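You operate a simulated robot arm through the tools that you are given. There is no shell and no other tool. Be economical: measure what you need, move in short steps, check, and stop when the job is done.

The job below is to be done with a simulated robot arm. You get a single attempt, and the scene is never put back.

TASK
Put things in order on the green mat. At the end: the green block stands on top of the white yoghurt pot; the yellow block is in the brown wicker basket; the red block stands where the teal screw tin stood; the teal screw tin stands on top of the white stone block; whatever was shut is shut again. Leave all else as you found it, and nothing knocked over.

Only the result counts: the job must be done as asked and must still hold three seconds after the hand-in. Knocking over, shifting, dropping, spilling or breaking anything else fails it.

THE ROBOT
A 6-joint arm with a two-finger parallel gripper, fixed in place. Base frame: the origin is at the foot of the arm, x ahead of it, y to its left, z up; the work surface is at about z = 743. Units: mm, degrees, N and s.
With the tool pointing down near the work surface it reaches from about 200 to 640 mm from the base axis. Its first joint turns from -66.0 to 66.0 degrees. Payload 2.7 kg.
The TCP is the grasp point between the finger pads, 23 mm short of the fingertips. In the tool frame z runs along the fingers and y along their closing line. Largest opening 94 mm; finger width 38, thickness 10; the body of the gripper, 54 by 96 mm, starts 39 mm behind the TCP.
Orientation is that of the tool frame in the base frame, as [roll, pitch, yaw] about the fixed x, y, z axes, in that order (R = Rz(yaw) Ry(pitch) Rx(roll)). With the fingers straight down and closing along the base's y, the tool's x points along the base's -x, its y along +y and its z along -z.

THE INTERFACE
- The arm moves only by the tool servo_tool. Its argument "deltas" is a list of rows, each a list of 3 entries, a list of its own where there are three numbers: the shift along the tool's x, y, z in cm, then the turn, a rotation vector about the tool's x, y, z in degrees, then the finger opening in cm, from 0 to 9.4. In form: [[[dx, dy, dz], [rx, ry, rz], fingers], ...]. A call has 1 to 20 rows; each row shifts and turns the commanded pose from where the row before left it, along the tool's axes as they then stand. Each row takes 0.2 s and may step no farther than 50 mm and 8.6 degrees from the row before; otherwise, or with a gripper value out of range, the whole call is refused. A pose out of reach is approached as far as the arm can. The call stops where the force on the tool passes 40 N (or 10 N more than at its start, if that is more) or the arm is blocked; 0.2 s more then pass. Each finger travels about 45 mm/s and halts on what it meets, pressing with about 36 N; the grip force reading is that of the motor and also rises with nothing between the fingers. The clock runs only during rows and for 0.2 s after the last one: add rows that do not move to give the fingers time. The reply holds the time, the measured pose of the TCP, the force on the tool along the base axes, the opening and the grip force, in the units named above and with some noise.
- Cameras (640 x 400 px; columns grow to the right, rows downward): "scene" is fixed at [90.5, -430.4, 1393]; the picture's right is [0.76, -0.65, 0.00], its down [-0.40, -0.47, -0.79] and it looks along [0.51, 0.60, -0.62] (base axes); focal length 284 px, centre (320, 200). "wrist" rides on the gripper at [86, 16, -75] in the tool frame; the picture's right is [-0.18, 0.98, 0.00], its down [-0.58, -0.11, -0.81] and it looks along [-0.79, -0.15, 0.59] (tool axes); focal length 243 px, centre (320, 200). There is no depth. A picture from a camera that has moved, and an enlarged one, comes with that camera's place and axes in the base frame and with its lens. The place of the scene camera against the robot may be out by one fixed shift of up to 18 mm in any direction.
- grab_frame(camera): a new picture of that camera. No time passes.
- zoom(camera, box): a new picture of the part [left, top, right, bottom] of that camera's present view, enlarged. No time passes.
- hand_in(): hands the job in; it is judged then, once.

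Go step by step. Nothing tells you positions but the pictures and the camera data: compare them with the known pose of the tool, close in by small moves and look again before you grip or let go. The budget is 120 turns and 64 pictures, counting those below and the enlarged ones. Unless the task says otherwise, let go and move clear before handing in, and close with one line.

The tools are called after ">>>" as a command line: name --argument value ..., lists and objects as JSON in quotes. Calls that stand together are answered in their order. servo_tool: Moves the arm, as the interface text tells. Its arguments: {"type":"object","properties":{"deltas":{"type":"array","items":{"type":"array"}}},"required":["deltas"]} The other tools are called the same way: grab_frame (camera) takes a picture; zoom (camera, box) takes an enlarged picture of a part of a camera's view; hand_in () hands the job in.

At the start:

```text
time_s: 0.0
ee_pos: [421.7, 39.4, 1205.9]
tcp_rot: [-179.8, 0.0, -179.9]
ft_force: [-0.1, -0.4, -0.2]
width: 93.9
gripper_force: 0.1
```

scene: 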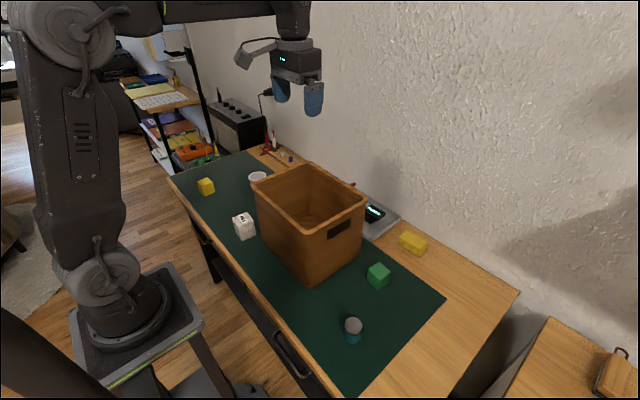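
wrist: 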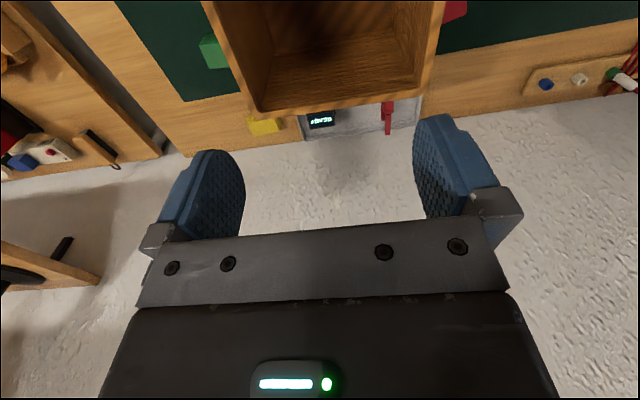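

I see the mat with a large brown box in the middle, a green block, a teal tin, a white block, a yellow block and a white pot. The red block seems to be hidden behind the box, so I'll zoom in before measuring.

>>> zoom --camera "scene" --box '[160, 130, 320, 230]'

>>> zoom --camera "scene" --box '[300, 180, 460, 360]'

>>> zoom --camera "wrist" --box '[160, 0, 640, 160]'

```text
4.00 times, centred on (240, 180) of scene
camera zoom: at [90.5, -430.4, 1393.0], right [0.76, -0.65, 0.0], down [-0.4, -0.47, -0.79], along [0.51, 0.6, -0.62], focal length 1134 px, centre (640, 280)
```

zoom: 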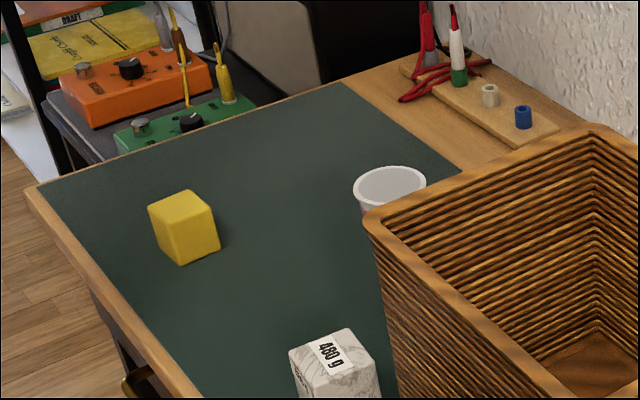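

```text
2.22 times, centred on (380, 270) of scene
camera zoom: at [90.5, -430.4, 1393.0], right [0.76, -0.65, 0.0], down [-0.4, -0.47, -0.79], along [0.51, 0.6, -0.62], focal length 630 px, centre (187, 44)
```

zoom: 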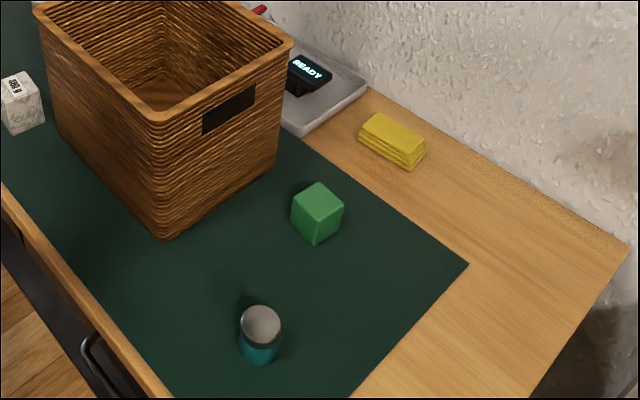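

```text
1.33 times, centred on (400, 80) of wrist
camera zoom: at [334.7, 56.1, 1282.4], right [0.18, 0.98, 0.0], down [0.58, -0.11, 0.81], along [0.79, -0.15, -0.59], focal length 324 px, centre (213, 360)
```

zoom: 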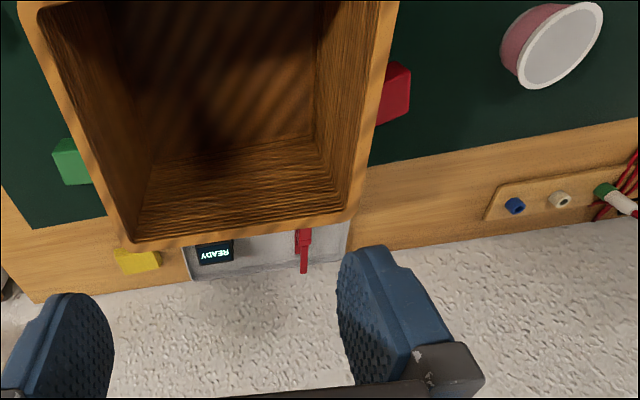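

The left end holds the yellow block, pot, white stone and red block, and the right end holds the tin and the green block. I'll back the arm off and turn it for a clear wrist view of the left end.

>>> servo_tool --deltas '[[[4.3, 0, 1.2], [0, 0, -7.5], 9.4], [[4.3, -0.5, 1.2], [0, 0, -7.5], 9.4], [[4.2, -1.0, 1.2], [0, 0, -7.5], 9.4], [[4, -1.5, 1.2], [0, 0, -7.5], 9.4], [[2, -1.5, 1.2], [0, 0, -7.5], 9.4], [[0, 0, 0], [0, 0, -7.5], 9.4], [[0, 0, 0], [0, 0, 0], 9.4]]'

>>> grab_frame --camera "wrist"

```text
time_s: 1.6
ee_pos: [256.5, -45.2, 1146.2]
tcp_rot: [179.9, -0.1, -134.9]
ft_force: [0.4, 0.0, 0.1]
width: 93.8
gripper_force: 0.1
```

```text
58 pictures are left
camera wrist: at [184.5, -94.2, 1222.5], right [-0.57, 0.82, 0.0], down [0.49, 0.34, 0.81], along [0.66, 0.46, -0.59], focal length 243 px, centre (320, 200)
```

wrist: 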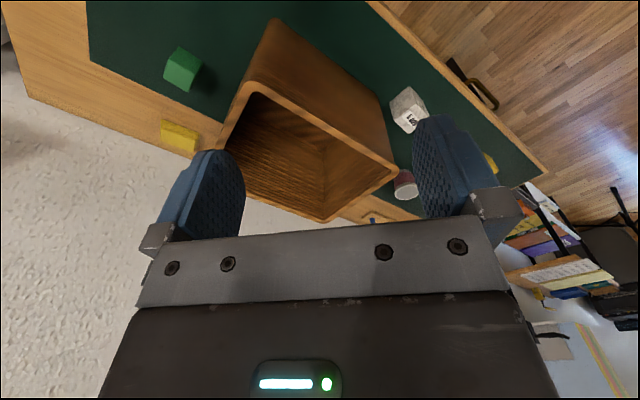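

Objects are recognizable here; I'll shift left about 22 cm for a clearer look at the left-side group.

>>> servo_tool --deltas '[[[-3.3, 2.9, 0], [0, 0, 0], 9.4], [[-3.4, 3.0, 0], [0, 0, 0], 9.4], [[-3.4, 3, 0], [0, 0, 0], 9.4], [[-3.4, 3, 0], [0, 0, 0], 9.4], [[-3.4, 3, 0], [0, 0, 0], 9.4], [[0, 0, 0], [0, 0, -8], 9.4], [[0, 0, 0], [0, 0, 0], 9.4]]'

>>> grab_frame --camera "wrist"

```text
time_s: 3.2
ee_pos: [271.3, 182.6, 1147.8]
tcp_rot: [180.0, -0.1, -126.8]
ft_force: [-0.4, 0.3, 0.9]
width: 94.0
gripper_force: 0.0
```

```text
57 pictures are left
camera wrist: at [206.6, 122.9, 1222.3], right [-0.67, 0.74, 0.0], down [0.44, 0.4, 0.81], along [0.6, 0.54, -0.59], focal length 243 px, centre (320, 200)
```

wrist: 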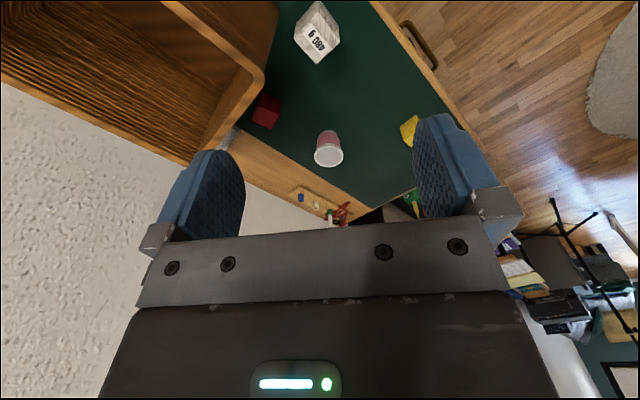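

>>> zoom --camera "wrist" --box '[230, 0, 470, 180]'

```text
2.22 times, centred on (350, 90) of wrist
camera zoom: at [206.6, 122.9, 1222.3], right [-0.67, 0.74, 0.0], down [0.44, 0.4, 0.81], along [0.6, 0.54, -0.59], focal length 539 px, centre (253, 444)
```

zoom: 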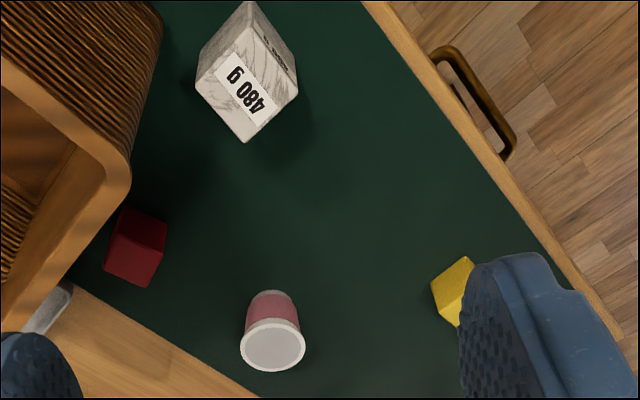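

The red cube sits by the box's left wall at about (510,245), the stone (50 mm) at (328,225), the pot at (490,403) and about 55 tall, and the yellow block near (331,520). Next I'll go to the teal tin on the right.

>>> servo_tool --deltas '[[[0, 0, 0], [0, 0, 7.6], 9.4], [[0, 0, 0], [0, 0, 7.6], 9.4], [[0, 0, 0], [0, 0, 7.6], 9.4], [[0, 0, 0], [0, 0, 7.6], 9.4], [[0, 0, 0], [0, 0, 7.6], 9.4], [[0, 0, 0], [0, 0, 7.6], 9.4], [[0, 0, 0], [0, 0, 7.6], 9.4], [[-0.29, -4.2, 1.68], [0, 0, 0], 9.4], [[-0.29, -4.2, 1.68], [0, 0, 0], 9.4], [[-0.29, -4.2, 1.68], [0, 0, 0], 9.4], [[-0.29, -4.2, 1.68], [0, 0, 0], 9.4], [[-0.29, -4.2, 1.68], [0, 0, 0], 9.4], [[-0.29, -4.2, 1.68], [0, 0, 0], 9.4], [[-0.29, -4.2, 1.68], [0, 0, 0], 9.4], [[-0.29, -4.2, 1.68], [0, 0, 0], 9.4], [[-0.29, -4.2, 1.68], [0, 0, 0], 9.4], [[-0.29, -4.2, 1.68], [0, 0, 0], 9.4], [[0, 0, 0], [0, 0, 0], 9.4]]'

>>> grab_frame --camera "wrist"

```text
time_s: 7.0
ee_pos: [300.0, -241.2, 977.9]
tcp_rot: [179.9, 0.0, 179.9]
ft_force: [-0.3, -0.8, 0.4]
width: 94.1
gripper_force: 0.0
```

```text
55 pictures are left
camera wrist: at [212.7, -223.8, 1053.5], right [0.19, 0.98, 0.0], down [0.58, -0.11, 0.81], along [0.79, -0.15, -0.59], focal length 243 px, centre (320, 200)
```

wrist: 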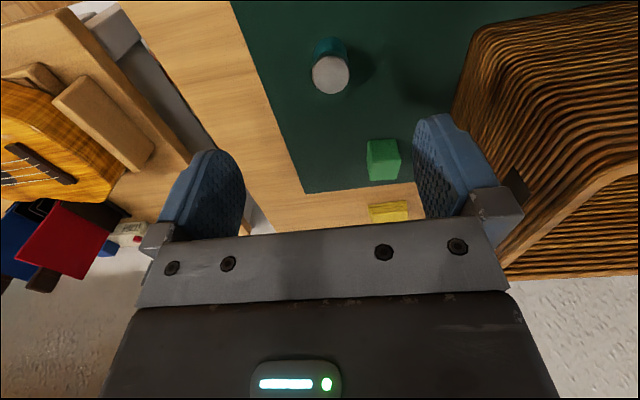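

Tin and green block are both in view; a zoom will pin their positions.

>>> zoom --camera "wrist" --box '[270, 0, 430, 200]'

```text
2.00 times, centred on (350, 100) of wrist
camera zoom: at [212.7, -223.8, 1053.5], right [0.19, 0.98, 0.0], down [0.58, -0.11, 0.81], along [0.79, -0.15, -0.59], focal length 485 px, centre (260, 400)
```

zoom: 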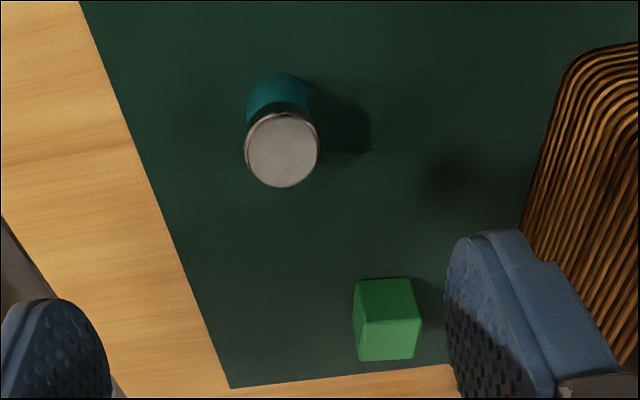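

Tin at about (345,-237), 40 mm wide and about 46 tall. I'll move above it and recheck before descending.

>>> servo_tool --deltas '[[[-2.25, 0.2, 3], [0, 0, 0], 9.4], [[-2.25, 0.2, 3], [0, 0, 0], 9.4], [[0, 0, 4], [0, 0, 0], 9.4], [[0, 0, 2.3], [0, 0, 0], 9.4], [[0, 0, 0], [0, 0, 0], 9.4]]'

>>> grab_frame --camera "wrist"

```text
time_s: 8.2
ee_pos: [345.2, -234.8, 854.6]
tcp_rot: [-179.9, 0.0, 179.8]
ft_force: [0.0, 0.5, -0.4]
width: 94.0
gripper_force: 0.1
```

```text
53 pictures are left
camera wrist: at [258.3, -218.1, 930.1], right [0.19, 0.98, 0.0], down [0.58, -0.11, 0.81], along [0.79, -0.15, -0.59], focal length 243 px, centre (320, 200)
```

wrist: 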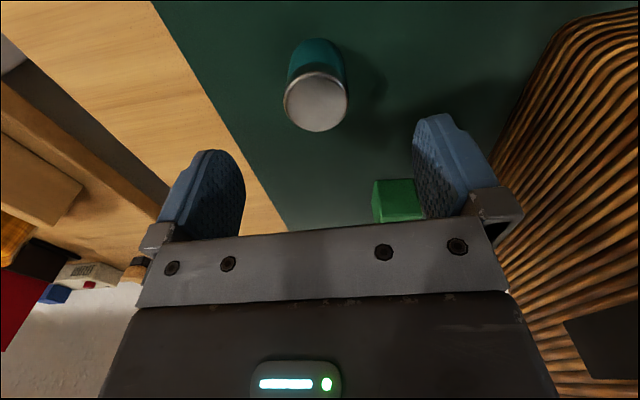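

Tin confirmed at (345,-237). I'll descend around it and close the fingers.

>>> servo_tool --deltas '[[[0, -0.22, 3], [0, 0, 0], 9.4], [[0, 0, 3], [0, 0, 0], 9.4], [[0, 0, 2.2], [0, 0, 0], 9.4], [[0, 0, 0], [0, 0, 0], 9.4]]'

>>> zoom --camera "wrist" --box '[160, 80, 480, 280]'

```text
time_s: 9.2
ee_pos: [345.6, -236.7, 773.4]
tcp_rot: [-179.9, 0.0, 179.7]
ft_force: [0.0, 0.1, 0.7]
width: 94.1
gripper_force: 0.0
```

```text
2.00 times, centred on (320, 180) of wrist
camera zoom: at [258.0, -221.2, 848.9], right [0.19, 0.98, 0.0], down [0.58, -0.11, 0.81], along [0.79, -0.15, -0.59], focal length 485 px, centre (320, 240)
```

zoom: 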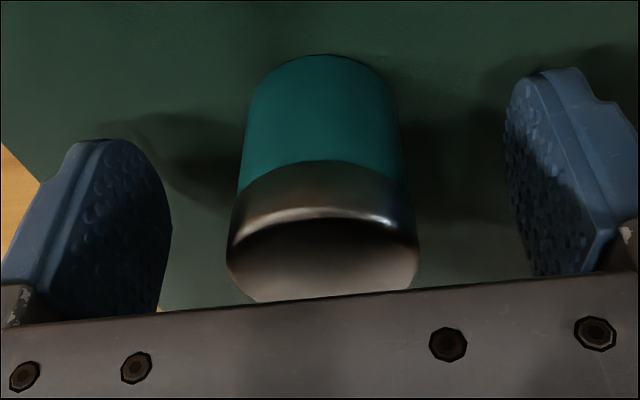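

The tin is centred between the fingers. Closing.

>>> servo_tool --deltas '[[[0, 0, 0], [0, 0, 0], 3], [[0, 0, 0], [0, 0, 0], 3], [[0, 0, 0], [0, 0, 0], 3], [[0, 0, 0], [0, 0, 0], 3], [[0, 0, 0], [0, 0, 0], 3]]'

```text
time_s: 10.4
ee_pos: [345.0, -237.9, 773.8]
tcp_rot: [-179.9, 0.0, 179.8]
ft_force: [0.3, 0.1, 0.4]
width: 38.8
gripper_force: 36.4
```

Gripped at 39 mm. I'll lift high and carry it to a point in front of the stone, then measure the stone and the basket rim clearance.

>>> servo_tool --deltas '[[[0, 0, -1], [0, 0, 0], 3], [[0, 0, -4.5], [0, 0, 0], 3], [[0, 0, -4.5], [0, 0, 0], 3], [[0, 0, -4.5], [0, 0, 0], 3], [[0, 0, -4.5], [0, 0, 0], 3], [[0, 0, -4.5], [0, 0, 0], 3], [[0.6, 4.5, 0], [0, 0, 0], 3], [[0.6, 4.5, 0], [0, 0, 0], 3], [[0.6, 4.5, 0], [0, 0, 0], 3], [[0.6, 4.5, 0], [0, 0, 0], 3], [[0.6, 4.5, 0], [0, 0, 0], 3], [[0.6, 4.5, 0], [0, 0, 0], 3], [[0.6, 4.5, 0], [0, 0, 0], 3], [[0.6, 4.5, 0], [0, 0, 0], 3], [[0.6, 4.5, 0], [0, 0, 0], 3], [[0.6, 4.5, 0], [0, 0, 0], 3], [[0, 0, 0], [0, 0, 0], 3]]'

>>> grab_frame --camera "wrist"

>>> zoom --camera "scene" --box '[200, 130, 400, 300]'

```text
time_s: 14.0
ee_pos: [285.3, 212.0, 1008.4]
tcp_rot: [-179.9, 0.0, 179.8]
ft_force: [-0.5, -1.1, -1.3]
width: 39.2
gripper_force: 35.8
```

```text
51 pictures are left
camera wrist: at [198.3, 229.3, 1084.0], right [0.19, 0.98, 0.0], down [0.58, -0.11, 0.81], along [0.79, -0.15, -0.59], focal length 243 px, centre (320, 200)
```

wrist: 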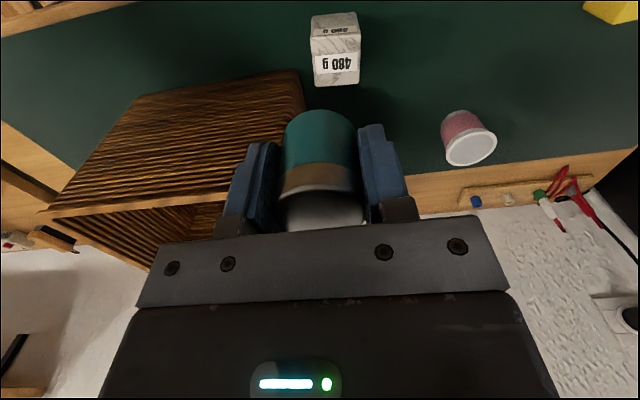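

```text
2.35 times, centred on (300, 215) of scene
camera zoom: at [90.5, -430.3, 1393.0], right [0.76, -0.65, 0.0], down [-0.4, -0.47, -0.79], along [0.51, 0.6, -0.62], focal length 667 px, centre (367, 165)
```

zoom: 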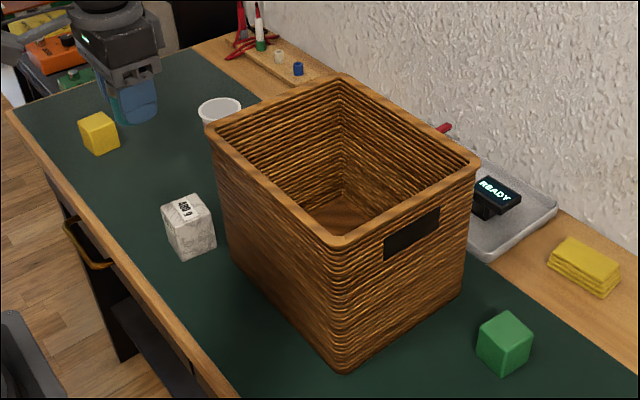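

The basket's front-left corner is about (352,170), with the rim at about z=955. The stone lies diagonally clear of it, and I want a finer measure of the stone.

>>> zoom --camera "wrist" --box '[280, 0, 400, 100]'

```text
4.00 times, centred on (340, 50) of wrist
camera zoom: at [198.3, 229.3, 1084.0], right [0.19, 0.98, 0.0], down [0.58, -0.11, 0.81], along [0.79, -0.15, -0.59], focal length 970 px, centre (240, 800)
```

zoom: 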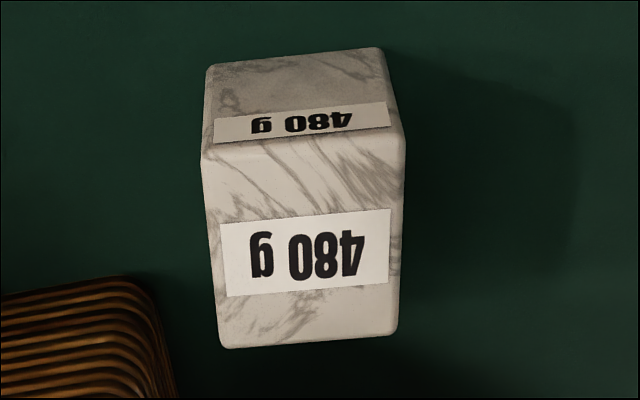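

Stone top centre is about (325,224) at z≈803. I'll move over it, yaw 45° so the gripper's thin side faces the basket corner, and descend to just above.

>>> servo_tool --deltas '[[[-4.0, 1.3, 0], [0, 0, 7.5], 3], [[0, 0, 0], [0, 0, 7.5], 3], [[0, 0, 0], [0, 0, 7.5], 3], [[0, 0, 0], [0, 0, 7.5], 3], [[0, 0, 0], [0, 0, 7.5], 3], [[0, 0, 0], [0, 0, 7.5], 3], [[0, 0, 4], [0, 0, 0], 3], [[0, 0, 4], [0, 0, 0], 3], [[0, 0, 4], [0, 0, 0], 3], [[0, 0, 2.8], [0, 0, 0], 3], [[0, 0, 0], [0, 0, 0], 3]]'

>>> grab_frame --camera "wrist"

>>> zoom --camera "scene" --box '[200, 150, 300, 250]'

```text
time_s: 16.4
ee_pos: [327.0, 225.0, 860.2]
tcp_rot: [-180.0, 0.0, 134.8]
ft_force: [-1.1, -0.6, -0.9]
width: 38.8
gripper_force: 36.0
```

```text
48 pictures are left
camera wrist: at [276.7, 298.4, 935.5], right [0.83, 0.56, 0.0], down [0.33, -0.49, 0.81], along [0.45, -0.67, -0.59], focal length 243 px, centre (320, 200)
```

wrist: 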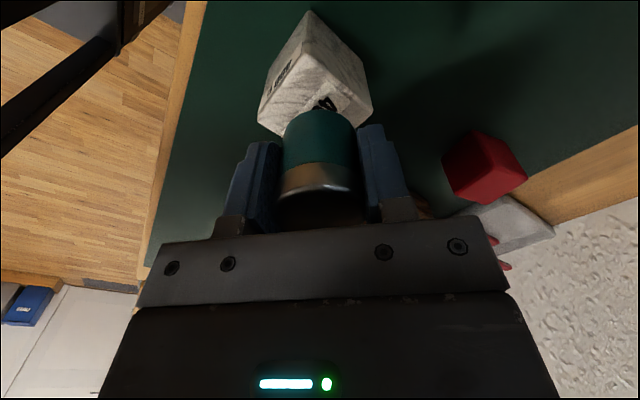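

```text
4.00 times, centred on (250, 200) of scene
camera zoom: at [90.5, -430.4, 1393.0], right [0.76, -0.65, 0.0], down [-0.4, -0.47, -0.79], along [0.51, 0.6, -0.62], focal length 1134 px, centre (600, 200)
```

zoom: 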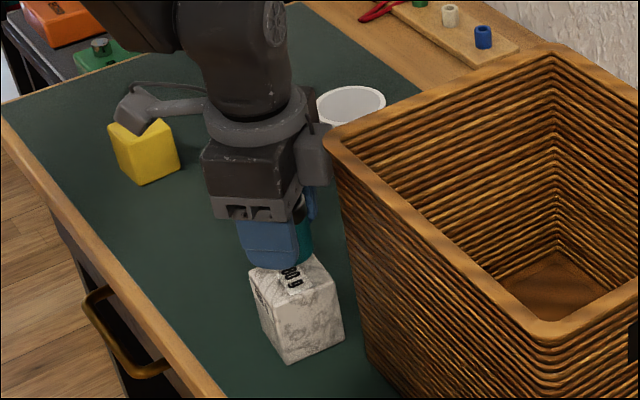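

The tin is over the stone and clear of the basket. I'll lower slowly and watch the force.

>>> servo_tool --deltas '[[[0, 0, 1.0], [0, 0, 0], 3], [[0, 0, 0.8], [0, 0, 0], 3], [[0, 0, 0.2], [0, 0, 0], 3], [[0, 0, 0], [0, 0, 0], 3]]'

>>> zoom --camera "scene" --box '[230, 170, 300, 240]'

>>> zoom --camera "wrist" --box '[220, 0, 420, 200]'

```text
time_s: 17.4
ee_pos: [327.3, 226.3, 840.6]
tcp_rot: [180.0, 0.0, 134.8]
ft_force: [-0.2, 0.2, -0.9]
width: 39.0
gripper_force: 36.3
```

```text
5.71 times, centred on (265, 205) of scene
camera zoom: at [90.5, -430.4, 1393.0], right [0.76, -0.65, 0.0], down [-0.4, -0.47, -0.79], along [0.51, 0.6, -0.62], focal length 1620 px, centre (634, 171)
```

zoom: 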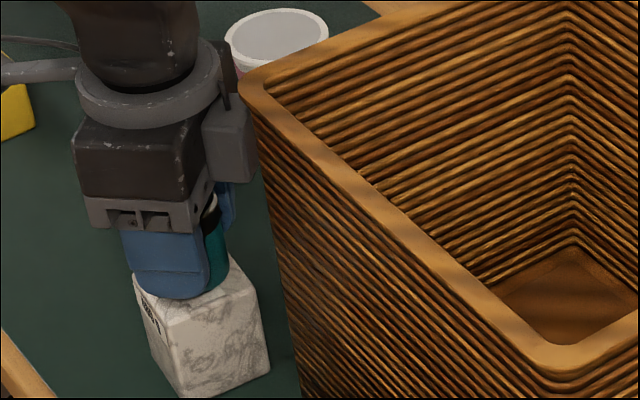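

```text
2.00 times, centred on (320, 100) of wrist
camera zoom: at [276.3, 298.9, 915.9], right [0.83, 0.56, 0.0], down [0.33, -0.49, 0.81], along [0.45, -0.67, -0.59], focal length 485 px, centre (320, 400)
```

zoom: 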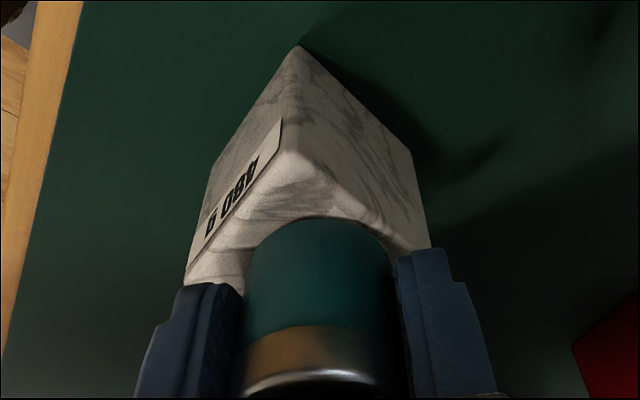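

Alignment matches what I expected. Lowering in 1–2 mm steps until it touches.

>>> servo_tool --deltas '[[[0, 0, 0.2], [0, 0, 0], 3], [[0, 0, 0.1], [0, 0, 0], 3], [[0, 0, 0.1], [0, 0, 0], 3], [[0, 0, 0], [0, 0, 0], 3]]'

```text
time_s: 18.4
ee_pos: [326.5, 226.0, 838.0]
tcp_rot: [179.8, 0.1, 134.7]
ft_force: [-5.9, -3.0, 35.1]
width: 39.0
gripper_force: 35.5
```

Contact made (35 N). I'll ease off 1.5 mm to relieve pressure, then open slightly.

>>> servo_tool --deltas '[[[0, 0, -0.1], [0, 0, 0], 3], [[0, 0, 0], [0, 0, 0], 3]]'

```text
time_s: 19.0
ee_pos: [326.0, 226.0, 837.4]
tcp_rot: [179.9, 0.0, 134.9]
ft_force: [4.4, -0.4, 16.8]
width: 38.9
gripper_force: 36.1
```

>>> servo_tool --deltas '[[[0, 0, -0.05], [0, 0, 0], 4.0], [[0, 0, 0], [0, 0, 0], 4.5], [[0, 0, 0], [0, 0, 0], 6], [[0, 0, 0], [0, 0, 0], 7.5], [[0, 0, 0], [0, 0, 0], 7.5]]'

>>> zoom --camera "wrist" --box '[160, 0, 480, 200]'

```text
time_s: 20.2
ee_pos: [325.8, 225.6, 838.3]
tcp_rot: [180.0, 0.0, 134.8]
ft_force: [0.2, -0.2, -0.5]
width: 75.2
gripper_force: 0.1
```

```text
2.00 times, centred on (320, 100) of wrist
camera zoom: at [275.9, 298.6, 913.8], right [0.83, 0.56, 0.0], down [0.33, -0.49, 0.81], along [0.45, -0.67, -0.59], focal length 485 px, centre (320, 400)
```

zoom: 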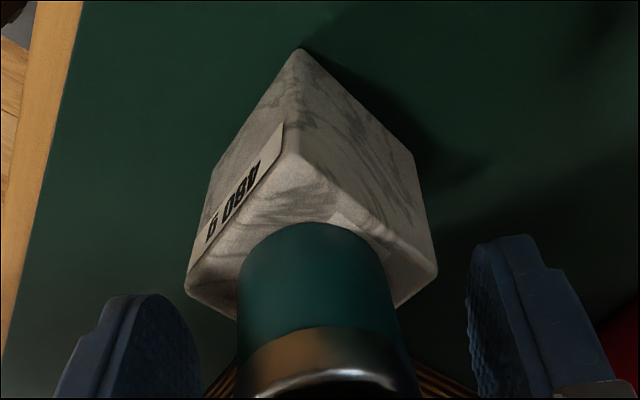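

The tin stands on the stone. I'll rise clear and go to the red block.

>>> servo_tool --deltas '[[[0, 0, -2], [0, 0, 0], 7.5], [[0, 0, -3], [0, 0, 0], 7.5], [[0, 0, -4.5], [0, 0, 0], 9.4], [[0, 0, -4.5], [0, 0, 0], 9.4], [[0, 0, -4.5], [0, 0, 0], 9.4], [[-0.97, 3.62, 0], [0, 0, 0], 9.4], [[-0.97, 3.62, 0], [0, 0, 0], 9.4], [[-0.97, 3.62, 0], [0, 0, 0], 9.4], [[-0.97, 3.62, 0], [0, 0, 0], 9.4], [[0, 0, 0], [0, 0, 0], 9.4]]'

>>> grab_frame --camera "wrist"

>>> zoom --camera "scene" --box '[160, 110, 320, 240]'

```text
time_s: 22.4
ee_pos: [456.8, 299.0, 1023.8]
tcp_rot: [-179.9, 0.0, 134.8]
ft_force: [-0.1, 0.6, 0.4]
width: 94.0
gripper_force: 0.1
```

```text
43 pictures are left
camera wrist: at [406.6, 372.5, 1099.4], right [0.83, 0.56, 0.0], down [0.33, -0.49, 0.81], along [0.45, -0.67, -0.59], focal length 243 px, centre (320, 200)
```

wrist: 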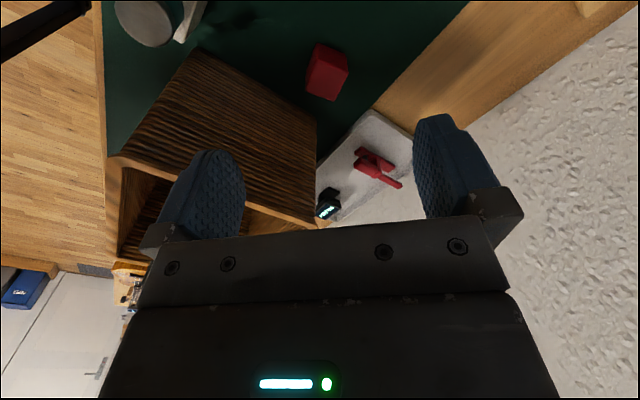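

```text
3.08 times, centred on (240, 175) of scene
camera zoom: at [90.5, -430.4, 1393.0], right [0.76, -0.65, 0.0], down [-0.4, -0.47, -0.79], along [0.51, 0.6, -0.62], focal length 873 px, centre (566, 277)
```

zoom: 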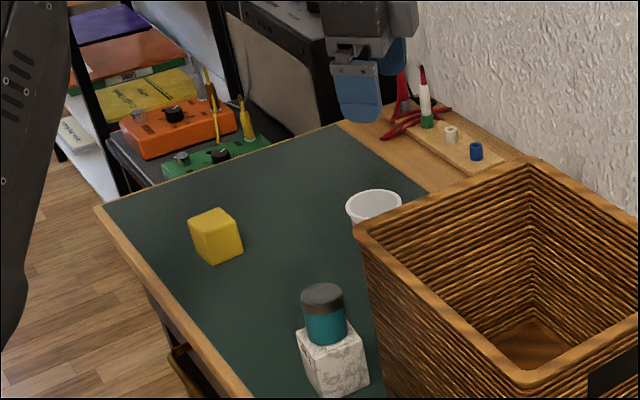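

Tin-on-stone looks right. Zooming onto the red block for its orientation.

>>> zoom --camera "wrist" --box '[280, 20, 380, 120]'

```text
4.00 times, centred on (330, 70) of wrist
camera zoom: at [406.6, 372.5, 1099.4], right [0.83, 0.56, 0.0], down [0.33, -0.49, 0.81], along [0.45, -0.67, -0.59], focal length 970 px, centre (280, 720)
```

zoom: 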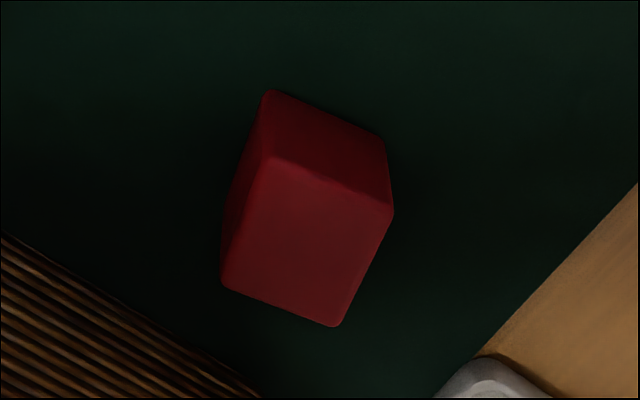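

The red block is 40ish mm at (507,238) with yaw about 11°. I'll align over it with the camera side facing away from the basket and partly descend.

>>> servo_tool --deltas '[[[-3.92, -0.39, 0], [0, 0, 0], 9.4], [[-3.92, -0.39, 0], [0, 0, 0], 9.4], [[0, 0, 0], [0, 0, 8.45], 9.4], [[0, 0, 0], [0, 0, 8.45], 9.4], [[0, 0, 0], [0, 0, 8.45], 9.4], [[0, 0, 0], [0, 0, 8.45], 9.4], [[0, 0, 4], [0, 0, 0], 9.4], [[0, 0, 4], [0, 0, 0], 9.4], [[0, 0, 4], [0, 0, 0], 9.4], [[0, 0, 3], [0, 0, 0], 9.4], [[0, 0, 0], [0, 0, 0], 9.4]]'

>>> grab_frame --camera "wrist"

```text
time_s: 24.8
ee_pos: [505.0, 238.6, 872.8]
tcp_rot: [-180.0, 0.1, 101.0]
ft_force: [0.2, 0.8, 0.2]
width: 94.0
gripper_force: 0.0
```

```text
40 pictures are left
camera wrist: at [504.3, 328.1, 948.7], right [1.0, 0.01, 0.0], down [0.0, -0.59, 0.81], along [0.01, -0.81, -0.59], focal length 243 px, centre (320, 200)
```

wrist: 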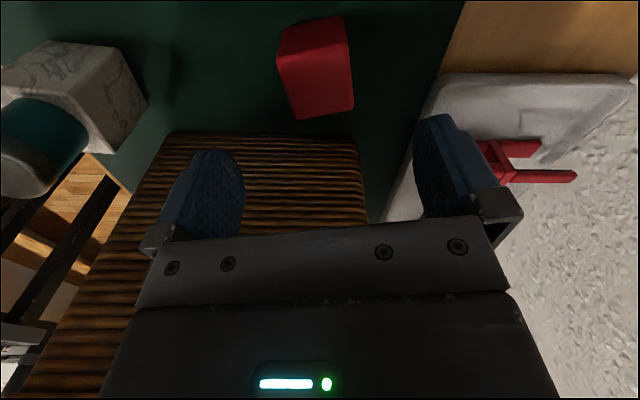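

Red block is centred at (505,239). Descending to grasp height.

>>> servo_tool --deltas '[[[0, 0, 4], [0, 0, 0], 9.4], [[0, 0, 4], [0, 0, 0], 9.4], [[0, 0, 2.1], [0, 0, 0], 9.4], [[0, 0, 0], [0, 0, 0], 9.4], [[0, 0, 0], [0, 0, 0], 3], [[0, 0, 0], [0, 0, 0], 3], [[0, 0, 0], [0, 0, 0], 3], [[0, 0, 0], [0, 0, 0], 3], [[0, 0, 0], [0, 0, 0], 3]]'

>>> grab_frame --camera "wrist"

```text
time_s: 26.8
ee_pos: [506.6, 239.7, 772.6]
tcp_rot: [180.0, 0.1, 101.0]
ft_force: [0.1, -0.3, 0.5]
width: 44.5
gripper_force: 35.6
```

```text
39 pictures are left
camera wrist: at [505.0, 328.1, 848.3], right [1.0, 0.01, 0.0], down [0.0, -0.59, 0.81], along [0.01, -0.81, -0.59], focal length 243 px, centre (320, 200)
```

wrist: 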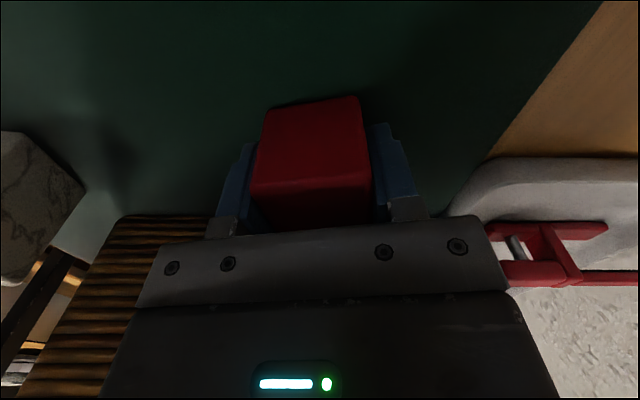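

Red is gripped. Lift above the basket rim and carry to the tin's former spot (345,-237).

>>> servo_tool --deltas '[[[0, 0, -2], [0, 0, 0], 3], [[0, 0, -4], [0, 0, 0], 3], [[0, 0, -4], [0, 0, 0], 3], [[0, 0, -4], [0, 0, 0], 3], [[0, 0, -4], [0, 0, 0], 3], [[0, 0, -4], [0, 0, 0], 3], [[0, 0, -4], [0, 0, 0], 3], [[0, 0, 0], [0, 0, 0], 3], [[-3.975, -2.27, 0], [0, 0, 0], 3], [[-3.975, -2.27, 0], [0, 0, 0], 3], [[-3.975, -2.27, 0], [0, 0, 0], 3], [[-3.975, -2.27, 0], [0, 0, 0], 3], [[-3.975, -2.27, 0], [0, 0, 0], 3], [[-3.975, -2.27, 0], [0, 0, 0], 3], [[-3.975, -2.27, 0], [0, 0, 0], 3], [[-3.975, -2.27, 0], [0, 0, 0], 3], [[-3.975, -2.27, 0], [0, 0, 0], 3], [[-3.975, -2.27, 0], [0, 0, 0], 3], [[-3.975, -2.27, 0], [0, 0, 0], 3], [[0, 0, 0], [0, 0, 0], 3]]'

>>> grab_frame --camera "wrist"

```text
time_s: 31.0
ee_pos: [343.8, -240.0, 1031.9]
tcp_rot: [180.0, 0.1, 101.0]
ft_force: [-0.6, -0.8, -1.1]
width: 44.6
gripper_force: 35.8
```

```text
38 pictures are left
camera wrist: at [343.1, -151.8, 1107.6], right [1.0, 0.01, 0.0], down [0.0, -0.59, 0.81], along [0.01, -0.81, -0.59], focal length 243 px, centre (320, 200)
```

wrist: 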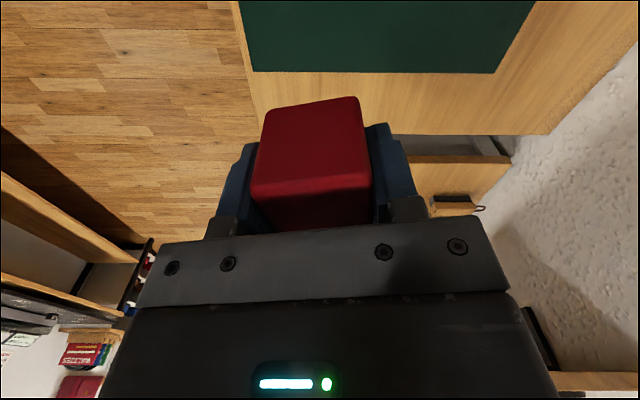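

Over the spot; descending to just above the mat.

>>> servo_tool --deltas '[[[0.32, 0.18, 0], [0, 0, 0], 3], [[0, 0, 4.5], [0, 0, 0], 3], [[0, 0, 4.5], [0, 0, 0], 3], [[0, 0, 4.5], [0, 0, 0], 3], [[0, 0, 4.5], [0, 0, 0], 3], [[0, 0, 4], [0, 0, 0], 3], [[0, 0, 2.7], [0, 0, 0], 3], [[0, 0, 0], [0, 0, 0], 3]]'

>>> zoom --camera "scene" --box '[280, 240, 420, 360]'

```text
time_s: 32.8
ee_pos: [347.1, -234.4, 784.7]
tcp_rot: [-179.9, 0.2, 101.1]
ft_force: [0.2, -0.1, 0.2]
width: 44.3
gripper_force: 36.6
```

```text
3.33 times, centred on (350, 300) of scene
camera zoom: at [90.5, -430.4, 1393.0], right [0.76, -0.65, 0.0], down [-0.4, -0.47, -0.79], along [0.51, 0.6, -0.62], focal length 945 px, centre (220, -133)
```

zoom: 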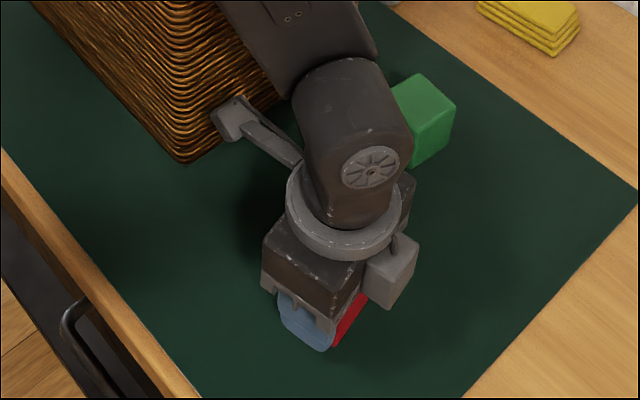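

>>> servo_tool --deltas '[[[-0.16, -0.23, 0.5], [0, 0, 0], 3], [[0, 0, 0.4], [0, 0, 0], 3], [[0, 0, 0.15], [0, 0, 0], 3], [[0, 0, 0.1], [0, 0, 0], 3], [[0, 0, 0], [0, 0, 0], 3]]'

```text
time_s: 34.0
ee_pos: [343.4, -237.1, 773.5]
tcp_rot: [180.0, 0.2, 101.0]
ft_force: [-0.4, 0.3, -0.5]
width: 44.5
gripper_force: 35.8
```

>>> servo_tool --deltas '[[[0, 0, 0.1], [0, 0, 0], 3], [[0, 0, 0], [0, 0, 0], 3]]'

```text
time_s: 34.6
ee_pos: [344.0, -237.3, 773.7]
tcp_rot: [180.0, 0.0, 101.0]
ft_force: [1.0, -0.2, 0.2]
width: 44.4
gripper_force: 35.8
```

Not touching yet; another millimetre or so.

>>> servo_tool --deltas '[[[0, 0, 0.1], [0, 0, 0], 3], [[0, 0, 0], [0, 0, 0], 3]]'

```text
time_s: 35.2
ee_pos: [344.0, -237.4, 772.8]
tcp_rot: [180.0, 0.0, 101.0]
ft_force: [-0.8, 1.4, 10.0]
width: 44.3
gripper_force: 36.4
```

Contact. Opening and lifting away.

>>> servo_tool --deltas '[[[0, 0, 0], [0, 0, 0], 5], [[0, 0, 0], [0, 0, 0], 6.5], [[0, 0, 0], [0, 0, 0], 8], [[0, 0, 0], [0, 0, 0], 8.5], [[0, 0, -1], [0, 0, 0], 8.5], [[0, 0, -3], [0, 0, 0], 8.5], [[0, 0, -4], [0, 0, 0], 9.4], [[0, 0, -4], [0, 0, 0], 9.4], [[0, 0, -4], [0, 0, 0], 9.4], [[0, 0, -4], [0, 0, 0], 9.4], [[0, 0, 0], [0, 0, 0], 9.4]]'

>>> zoom --camera "wrist" --box '[160, 0, 480, 200]'

```text
time_s: 37.6
ee_pos: [343.7, -236.0, 972.1]
tcp_rot: [179.9, 0.0, 101.0]
ft_force: [0.7, -0.9, -0.2]
width: 94.0
gripper_force: 0.0
```

```text
2.00 times, centred on (320, 100) of wrist
camera zoom: at [342.7, -147.3, 1048.1], right [1.0, 0.01, 0.0], down [0.0, -0.59, 0.81], along [0.01, -0.81, -0.59], focal length 485 px, centre (320, 400)
```

zoom: 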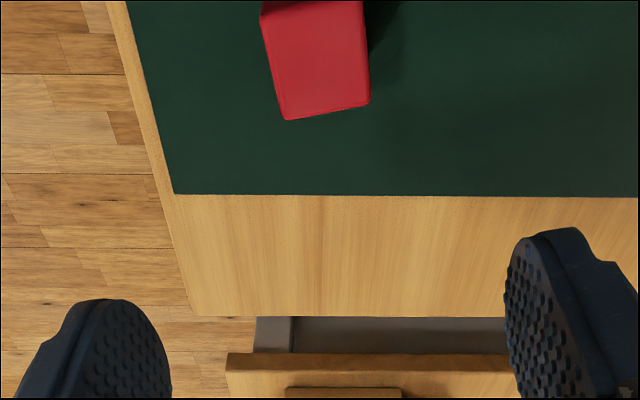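

Red stands at (344,-237). Now turning back to default yaw and moving toward the green block.

>>> servo_tool --deltas '[[[0, 0, 0], [0, 0, -7.9], 9.4], [[0, 0, 0], [0, 0, -7.9], 9.4], [[0, 0, 0], [0, 0, -7.9], 9.4], [[0, 0, 0], [0, 0, -7.9], 9.4], [[0, 0, 0], [0, 0, -7.9], 9.4], [[0, 0, 0], [0, 0, -7.9], 9.4], [[0, 0, 0], [0, 0, -7.9], 9.4], [[0, 0, 0], [0, 0, -7.9], 9.4], [[0, 0, 0], [0, 0, -7.9], 9.4], [[0, 0, 0], [0, 0, -7.9], 9.4], [[-3.2, 1.7, 0], [0, 0, 0], 9.4], [[-3.2, 1.7, 0], [0, 0, 0], 9.4], [[-3.2, 1.7, 0], [0, 0, 0], 9.4], [[0, 0, 2], [0, 0, 0], 9.4], [[0, 0, 0], [0, 0, 0], 9.4]]'

>>> zoom --camera "wrist" --box '[200, 0, 440, 180]'

```text
time_s: 40.8
ee_pos: [440.0, -186.4, 951.7]
tcp_rot: [-179.9, 0.1, 180.0]
ft_force: [-0.3, 1.1, -0.7]
width: 93.7
gripper_force: 0.0
```

```text
2.22 times, centred on (320, 90) of wrist
camera zoom: at [352.4, -169.3, 1027.2], right [0.18, 0.98, 0.0], down [0.58, -0.11, 0.81], along [0.79, -0.15, -0.59], focal length 539 px, centre (320, 444)
```

zoom: 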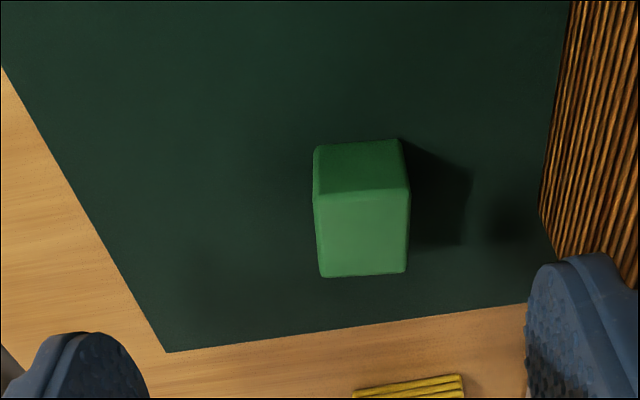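

Green block centre is (508,-177), 44 mm, yaw about -6°. I'll align, descend most of the way and check.

>>> servo_tool --deltas '[[[-3.4, 0.47, 0], [0, 0, 5.7], 9.4], [[-3.4, 0.13, 0], [0, 0, 0], 9.4], [[0, 0, 4], [0, 0, 0], 9.4], [[0, 0, 4], [0, 0, 0], 9.4], [[0, 0, 2.5], [0, 0, 0], 9.4], [[0, 0, 0], [0, 0, 0], 9.4]]'

>>> grab_frame --camera "wrist"

```text
time_s: 42.2
ee_pos: [508.8, -181.4, 845.5]
tcp_rot: [-179.9, 0.0, 174.3]
ft_force: [0.1, 0.5, 0.3]
width: 94.0
gripper_force: 0.1
```

```text
34 pictures are left
camera wrist: at [422.9, -157.6, 921.7], right [0.28, 0.96, 0.0], down [0.57, -0.17, 0.81], along [0.77, -0.23, -0.59], focal length 243 px, centre (320, 200)
```

wrist: 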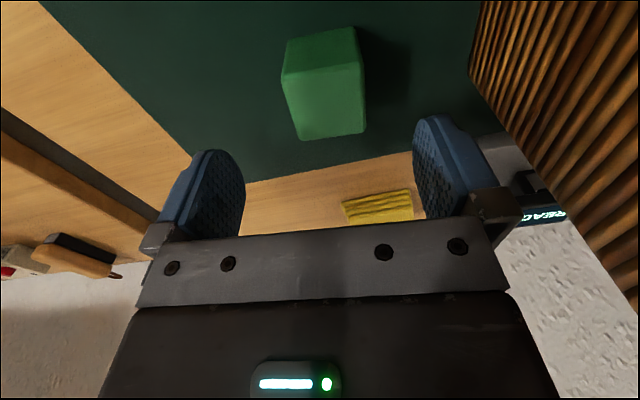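

Small lateral correction, then descend and close.

>>> servo_tool --deltas '[[[0, 0.33, 0], [0, 0, 0], 9.4], [[0, 0, 4], [0, 0, 0], 9.4], [[0, 0, 3.3], [0, 0, 0], 9.4], [[0, 0, 0], [0, 0, 0], 9.4], [[0, 0, 0], [0, 0, 0], 3], [[0, 0, 0], [0, 0, 0], 3], [[0, 0, 0], [0, 0, 0], 3], [[0, 0, 0], [0, 0, 0], 3], [[0, 0, 0], [0, 0, 0], 3]]'

```text
time_s: 44.2
ee_pos: [506.7, -180.7, 774.8]
tcp_rot: [-179.9, 0.0, 174.3]
ft_force: [0.1, -0.1, -0.6]
width: 44.5
gripper_force: 36.2
```

Green gripped. Lift high and carry over the basket toward the pot.

>>> servo_tool --deltas '[[[0, 0, -2], [0, 0, 0], 3], [[0, 0, -4.1], [0, 0, 0], 3], [[0, 0, -4.1], [0, 0, 0], 3], [[0, 0, -4.1], [0, 0, 0], 3], [[0, 0, -4.1], [0, 0, 0], 3], [[0, 0, -4.1], [0, 0, 0], 3], [[0, 0, -4.1], [0, 0, 0], 3], [[0.991, 4.306, 0], [0, 0, 0], 3], [[0.991, 4.306, 0], [0, 0, 0], 3], [[0.991, 4.306, 0], [0, 0, 0], 3], [[0.991, 4.306, 0], [0, 0, 0], 3], [[0.991, 4.306, 0], [0, 0, 0], 3], [[0.991, 4.306, 0], [0, 0, 0], 3], [[0.991, 4.306, 0], [0, 0, 0], 3], [[0.991, 4.306, 0], [0, 0, 0], 3], [[0.991, 4.306, 0], [0, 0, 0], 3], [[0.991, 4.306, 0], [0, 0, 0], 3], [[0.991, 4.306, 0], [0, 0, 0], 3], [[0.991, 4.306, 0], [0, 0, 0], 3]]'

>>> servo_tool --deltas '[[[0, 0, 0], [0, 0, -7.5], 3], [[0, 0, 0], [0, 0, -7.5], 3], [[0, 0, 0], [0, 0, -7.5], 3], [[0, 0, 0], [0, 0, -7.5], 3], [[0, 0, 0], [0, 0, -7.5], 3], [[0, 0, 0], [0, 0, -7.5], 3], [[0, 0, 0], [0, 0, 0], 3]]'

>>> grab_frame --camera "wrist"

```text
time_s: 48.2
ee_pos: [440.8, 348.2, 1039.9]
tcp_rot: [-179.9, 0.0, 174.1]
ft_force: [-0.1, 0.4, -0.3]
width: 44.3
gripper_force: 35.8
```

```text
time_s: 49.8
ee_pos: [441.2, 345.4, 1038.7]
tcp_rot: [179.9, 0.0, -140.6]
ft_force: [0.3, 0.1, -0.5]
width: 44.3
gripper_force: 36.1
```

```text
33 pictures are left
camera wrist: at [363.2, 304.3, 1115.2], right [-0.48, 0.88, 0.0], down [0.52, 0.29, 0.81], along [0.71, 0.39, -0.59], focal length 243 px, centre (320, 200)
```

wrist: 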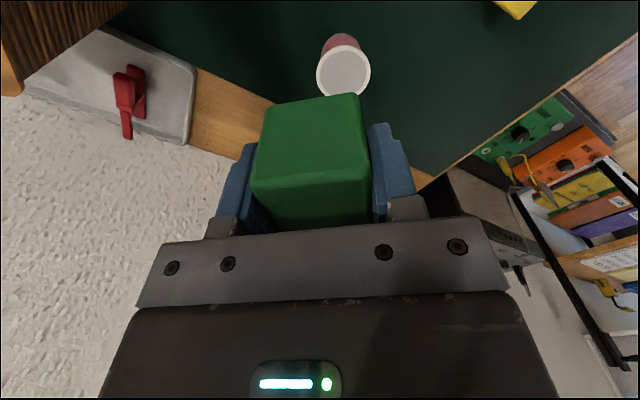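

>>> zoom --camera "wrist" --box '[290, 10, 400, 110]'

>>> zoom --camera "scene" --box '[220, 150, 300, 200]'

```text
4.00 times, centred on (345, 60) of wrist
camera zoom: at [363.2, 304.3, 1115.2], right [-0.48, 0.88, 0.0], down [0.52, 0.29, 0.81], along [0.71, 0.39, -0.59], focal length 970 px, centre (220, 760)
```

zoom: 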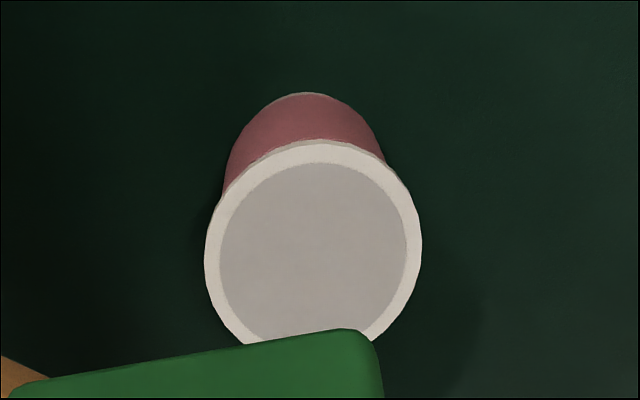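

```text
8.00 times, centred on (260, 175) of scene
camera zoom: at [90.5, -430.4, 1393.0], right [0.76, -0.65, 0.0], down [-0.4, -0.47, -0.79], along [0.51, 0.6, -0.62], focal length 2269 px, centre (800, 400)
```

zoom: 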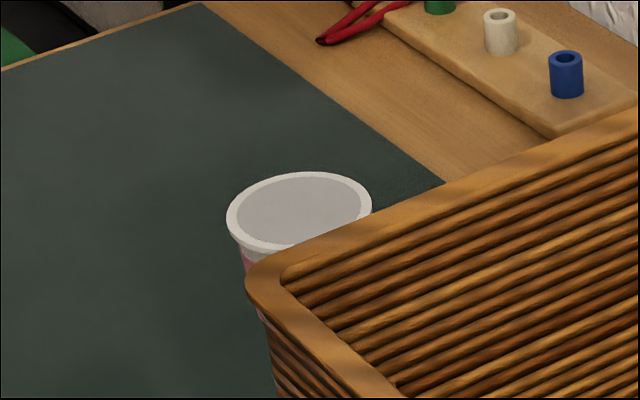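

The pot has a flat sealed top about 70 mm across, centred near (485,404) at z≈800. Moving over it and descending to well above.

>>> servo_tool --deltas '[[[-3.56, 0.87, 0], [0, 0, 0], 3], [[-3.56, 0.87, 0], [0, 0, 0], 3], [[0, 0, 4], [0, 0, 0], 3], [[0, 0, 4], [0, 0, 0], 3], [[0, 0, 4], [0, 0, 0], 3], [[0, 0, 4], [0, 0, 0], 3], [[0, 0, 0.5], [0, 0, 0], 3], [[0, 0, 0], [0, 0, 0], 3]]'

>>> zoom --camera "wrist" --box '[200, 0, 440, 180]'

>>> zoom --camera "scene" --box '[210, 110, 310, 210]'

```text
time_s: 51.6
ee_pos: [479.3, 398.9, 873.3]
tcp_rot: [-179.9, 0.0, -140.7]
ft_force: [0.6, -0.9, -0.2]
width: 44.4
gripper_force: 36.0
out of reach, approached as far as the arm can: row 2
```

```text
2.22 times, centred on (320, 90) of wrist
camera zoom: at [401.7, 357.1, 947.9], right [-0.48, 0.88, 0.0], down [0.52, 0.28, 0.81], along [0.71, 0.39, -0.59], focal length 539 px, centre (320, 444)
```

zoom: 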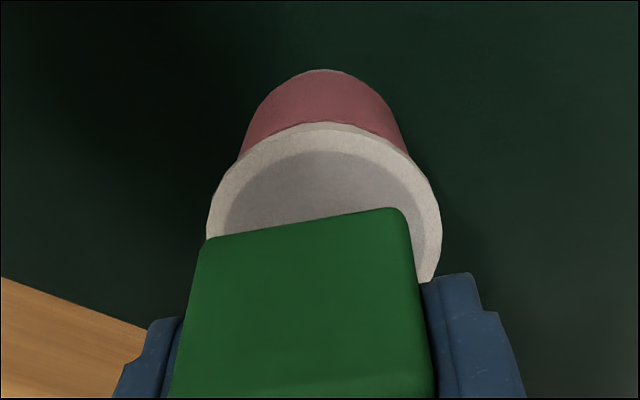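

```text
4.00 times, centred on (260, 160) of scene
camera zoom: at [90.5, -430.4, 1393.0], right [0.76, -0.65, 0.0], down [-0.4, -0.47, -0.79], along [0.51, 0.6, -0.62], focal length 1134 px, centre (560, 360)
```

zoom: 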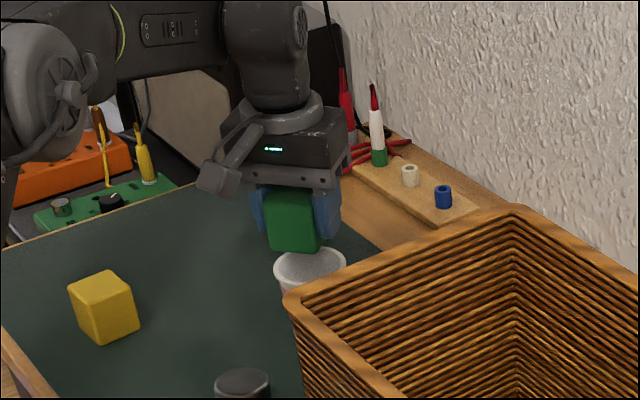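

Pot top centre confirmed near (484,404,802). I'm about 7 mm short, so I'll nudge outward while lowering.

>>> servo_tool --deltas '[[[0, 0, 1.5], [0, 0, 0], 3], [[-0.5, 0.1, 0], [0, 0, 0], 3], [[0, 0, 1.5], [0, 0, 0], 3], [[0, 0, 0], [0, 0, 0], 3]]'

>>> zoom --camera "wrist" --box '[200, 0, 440, 180]'

>>> zoom --camera "scene" --box '[230, 140, 310, 200]'

```text
time_s: 52.6
ee_pos: [481.8, 403.5, 842.2]
tcp_rot: [-180.0, -0.1, -140.6]
ft_force: [0.3, -0.3, -0.9]
width: 44.4
gripper_force: 35.8
```

```text
2.22 times, centred on (320, 90) of wrist
camera zoom: at [404.8, 361.2, 918.2], right [-0.48, 0.88, 0.0], down [0.52, 0.28, 0.81], along [0.71, 0.39, -0.59], focal length 539 px, centre (320, 444)
```

zoom: 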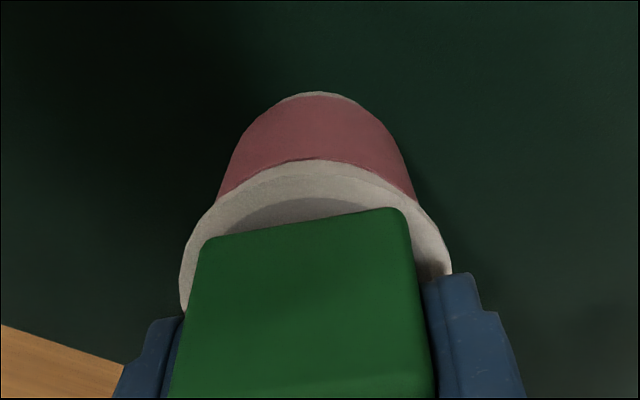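

```text
6.67 times, centred on (270, 170) of scene
camera zoom: at [90.5, -430.4, 1393.0], right [0.76, -0.65, 0.0], down [-0.4, -0.47, -0.79], along [0.51, 0.6, -0.62], focal length 1891 px, centre (653, 400)
```

zoom: 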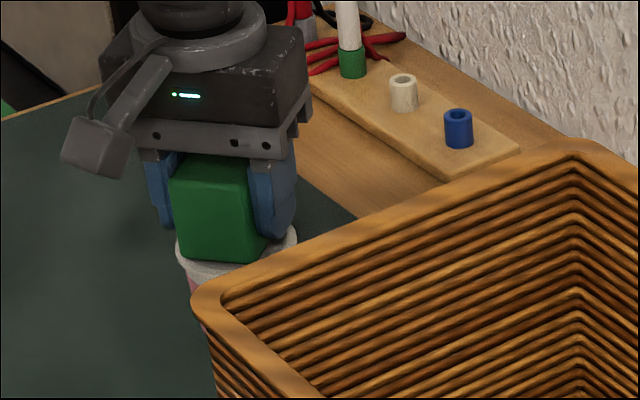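

Well placed. Lowering in small steps.

>>> servo_tool --deltas '[[[0, 0, 0.3], [0, 0, 0], 3], [[0, 0, 0.1], [0, 0, 0], 3], [[0, 0, 0.1], [0, 0, 0], 3], [[0, 0, 0], [0, 0, 0], 3]]'

```text
time_s: 53.6
ee_pos: [483.6, 405.1, 839.2]
tcp_rot: [-179.9, 0.1, -140.7]
ft_force: [-2.2, -0.5, 17.1]
width: 44.5
gripper_force: 36.1
```

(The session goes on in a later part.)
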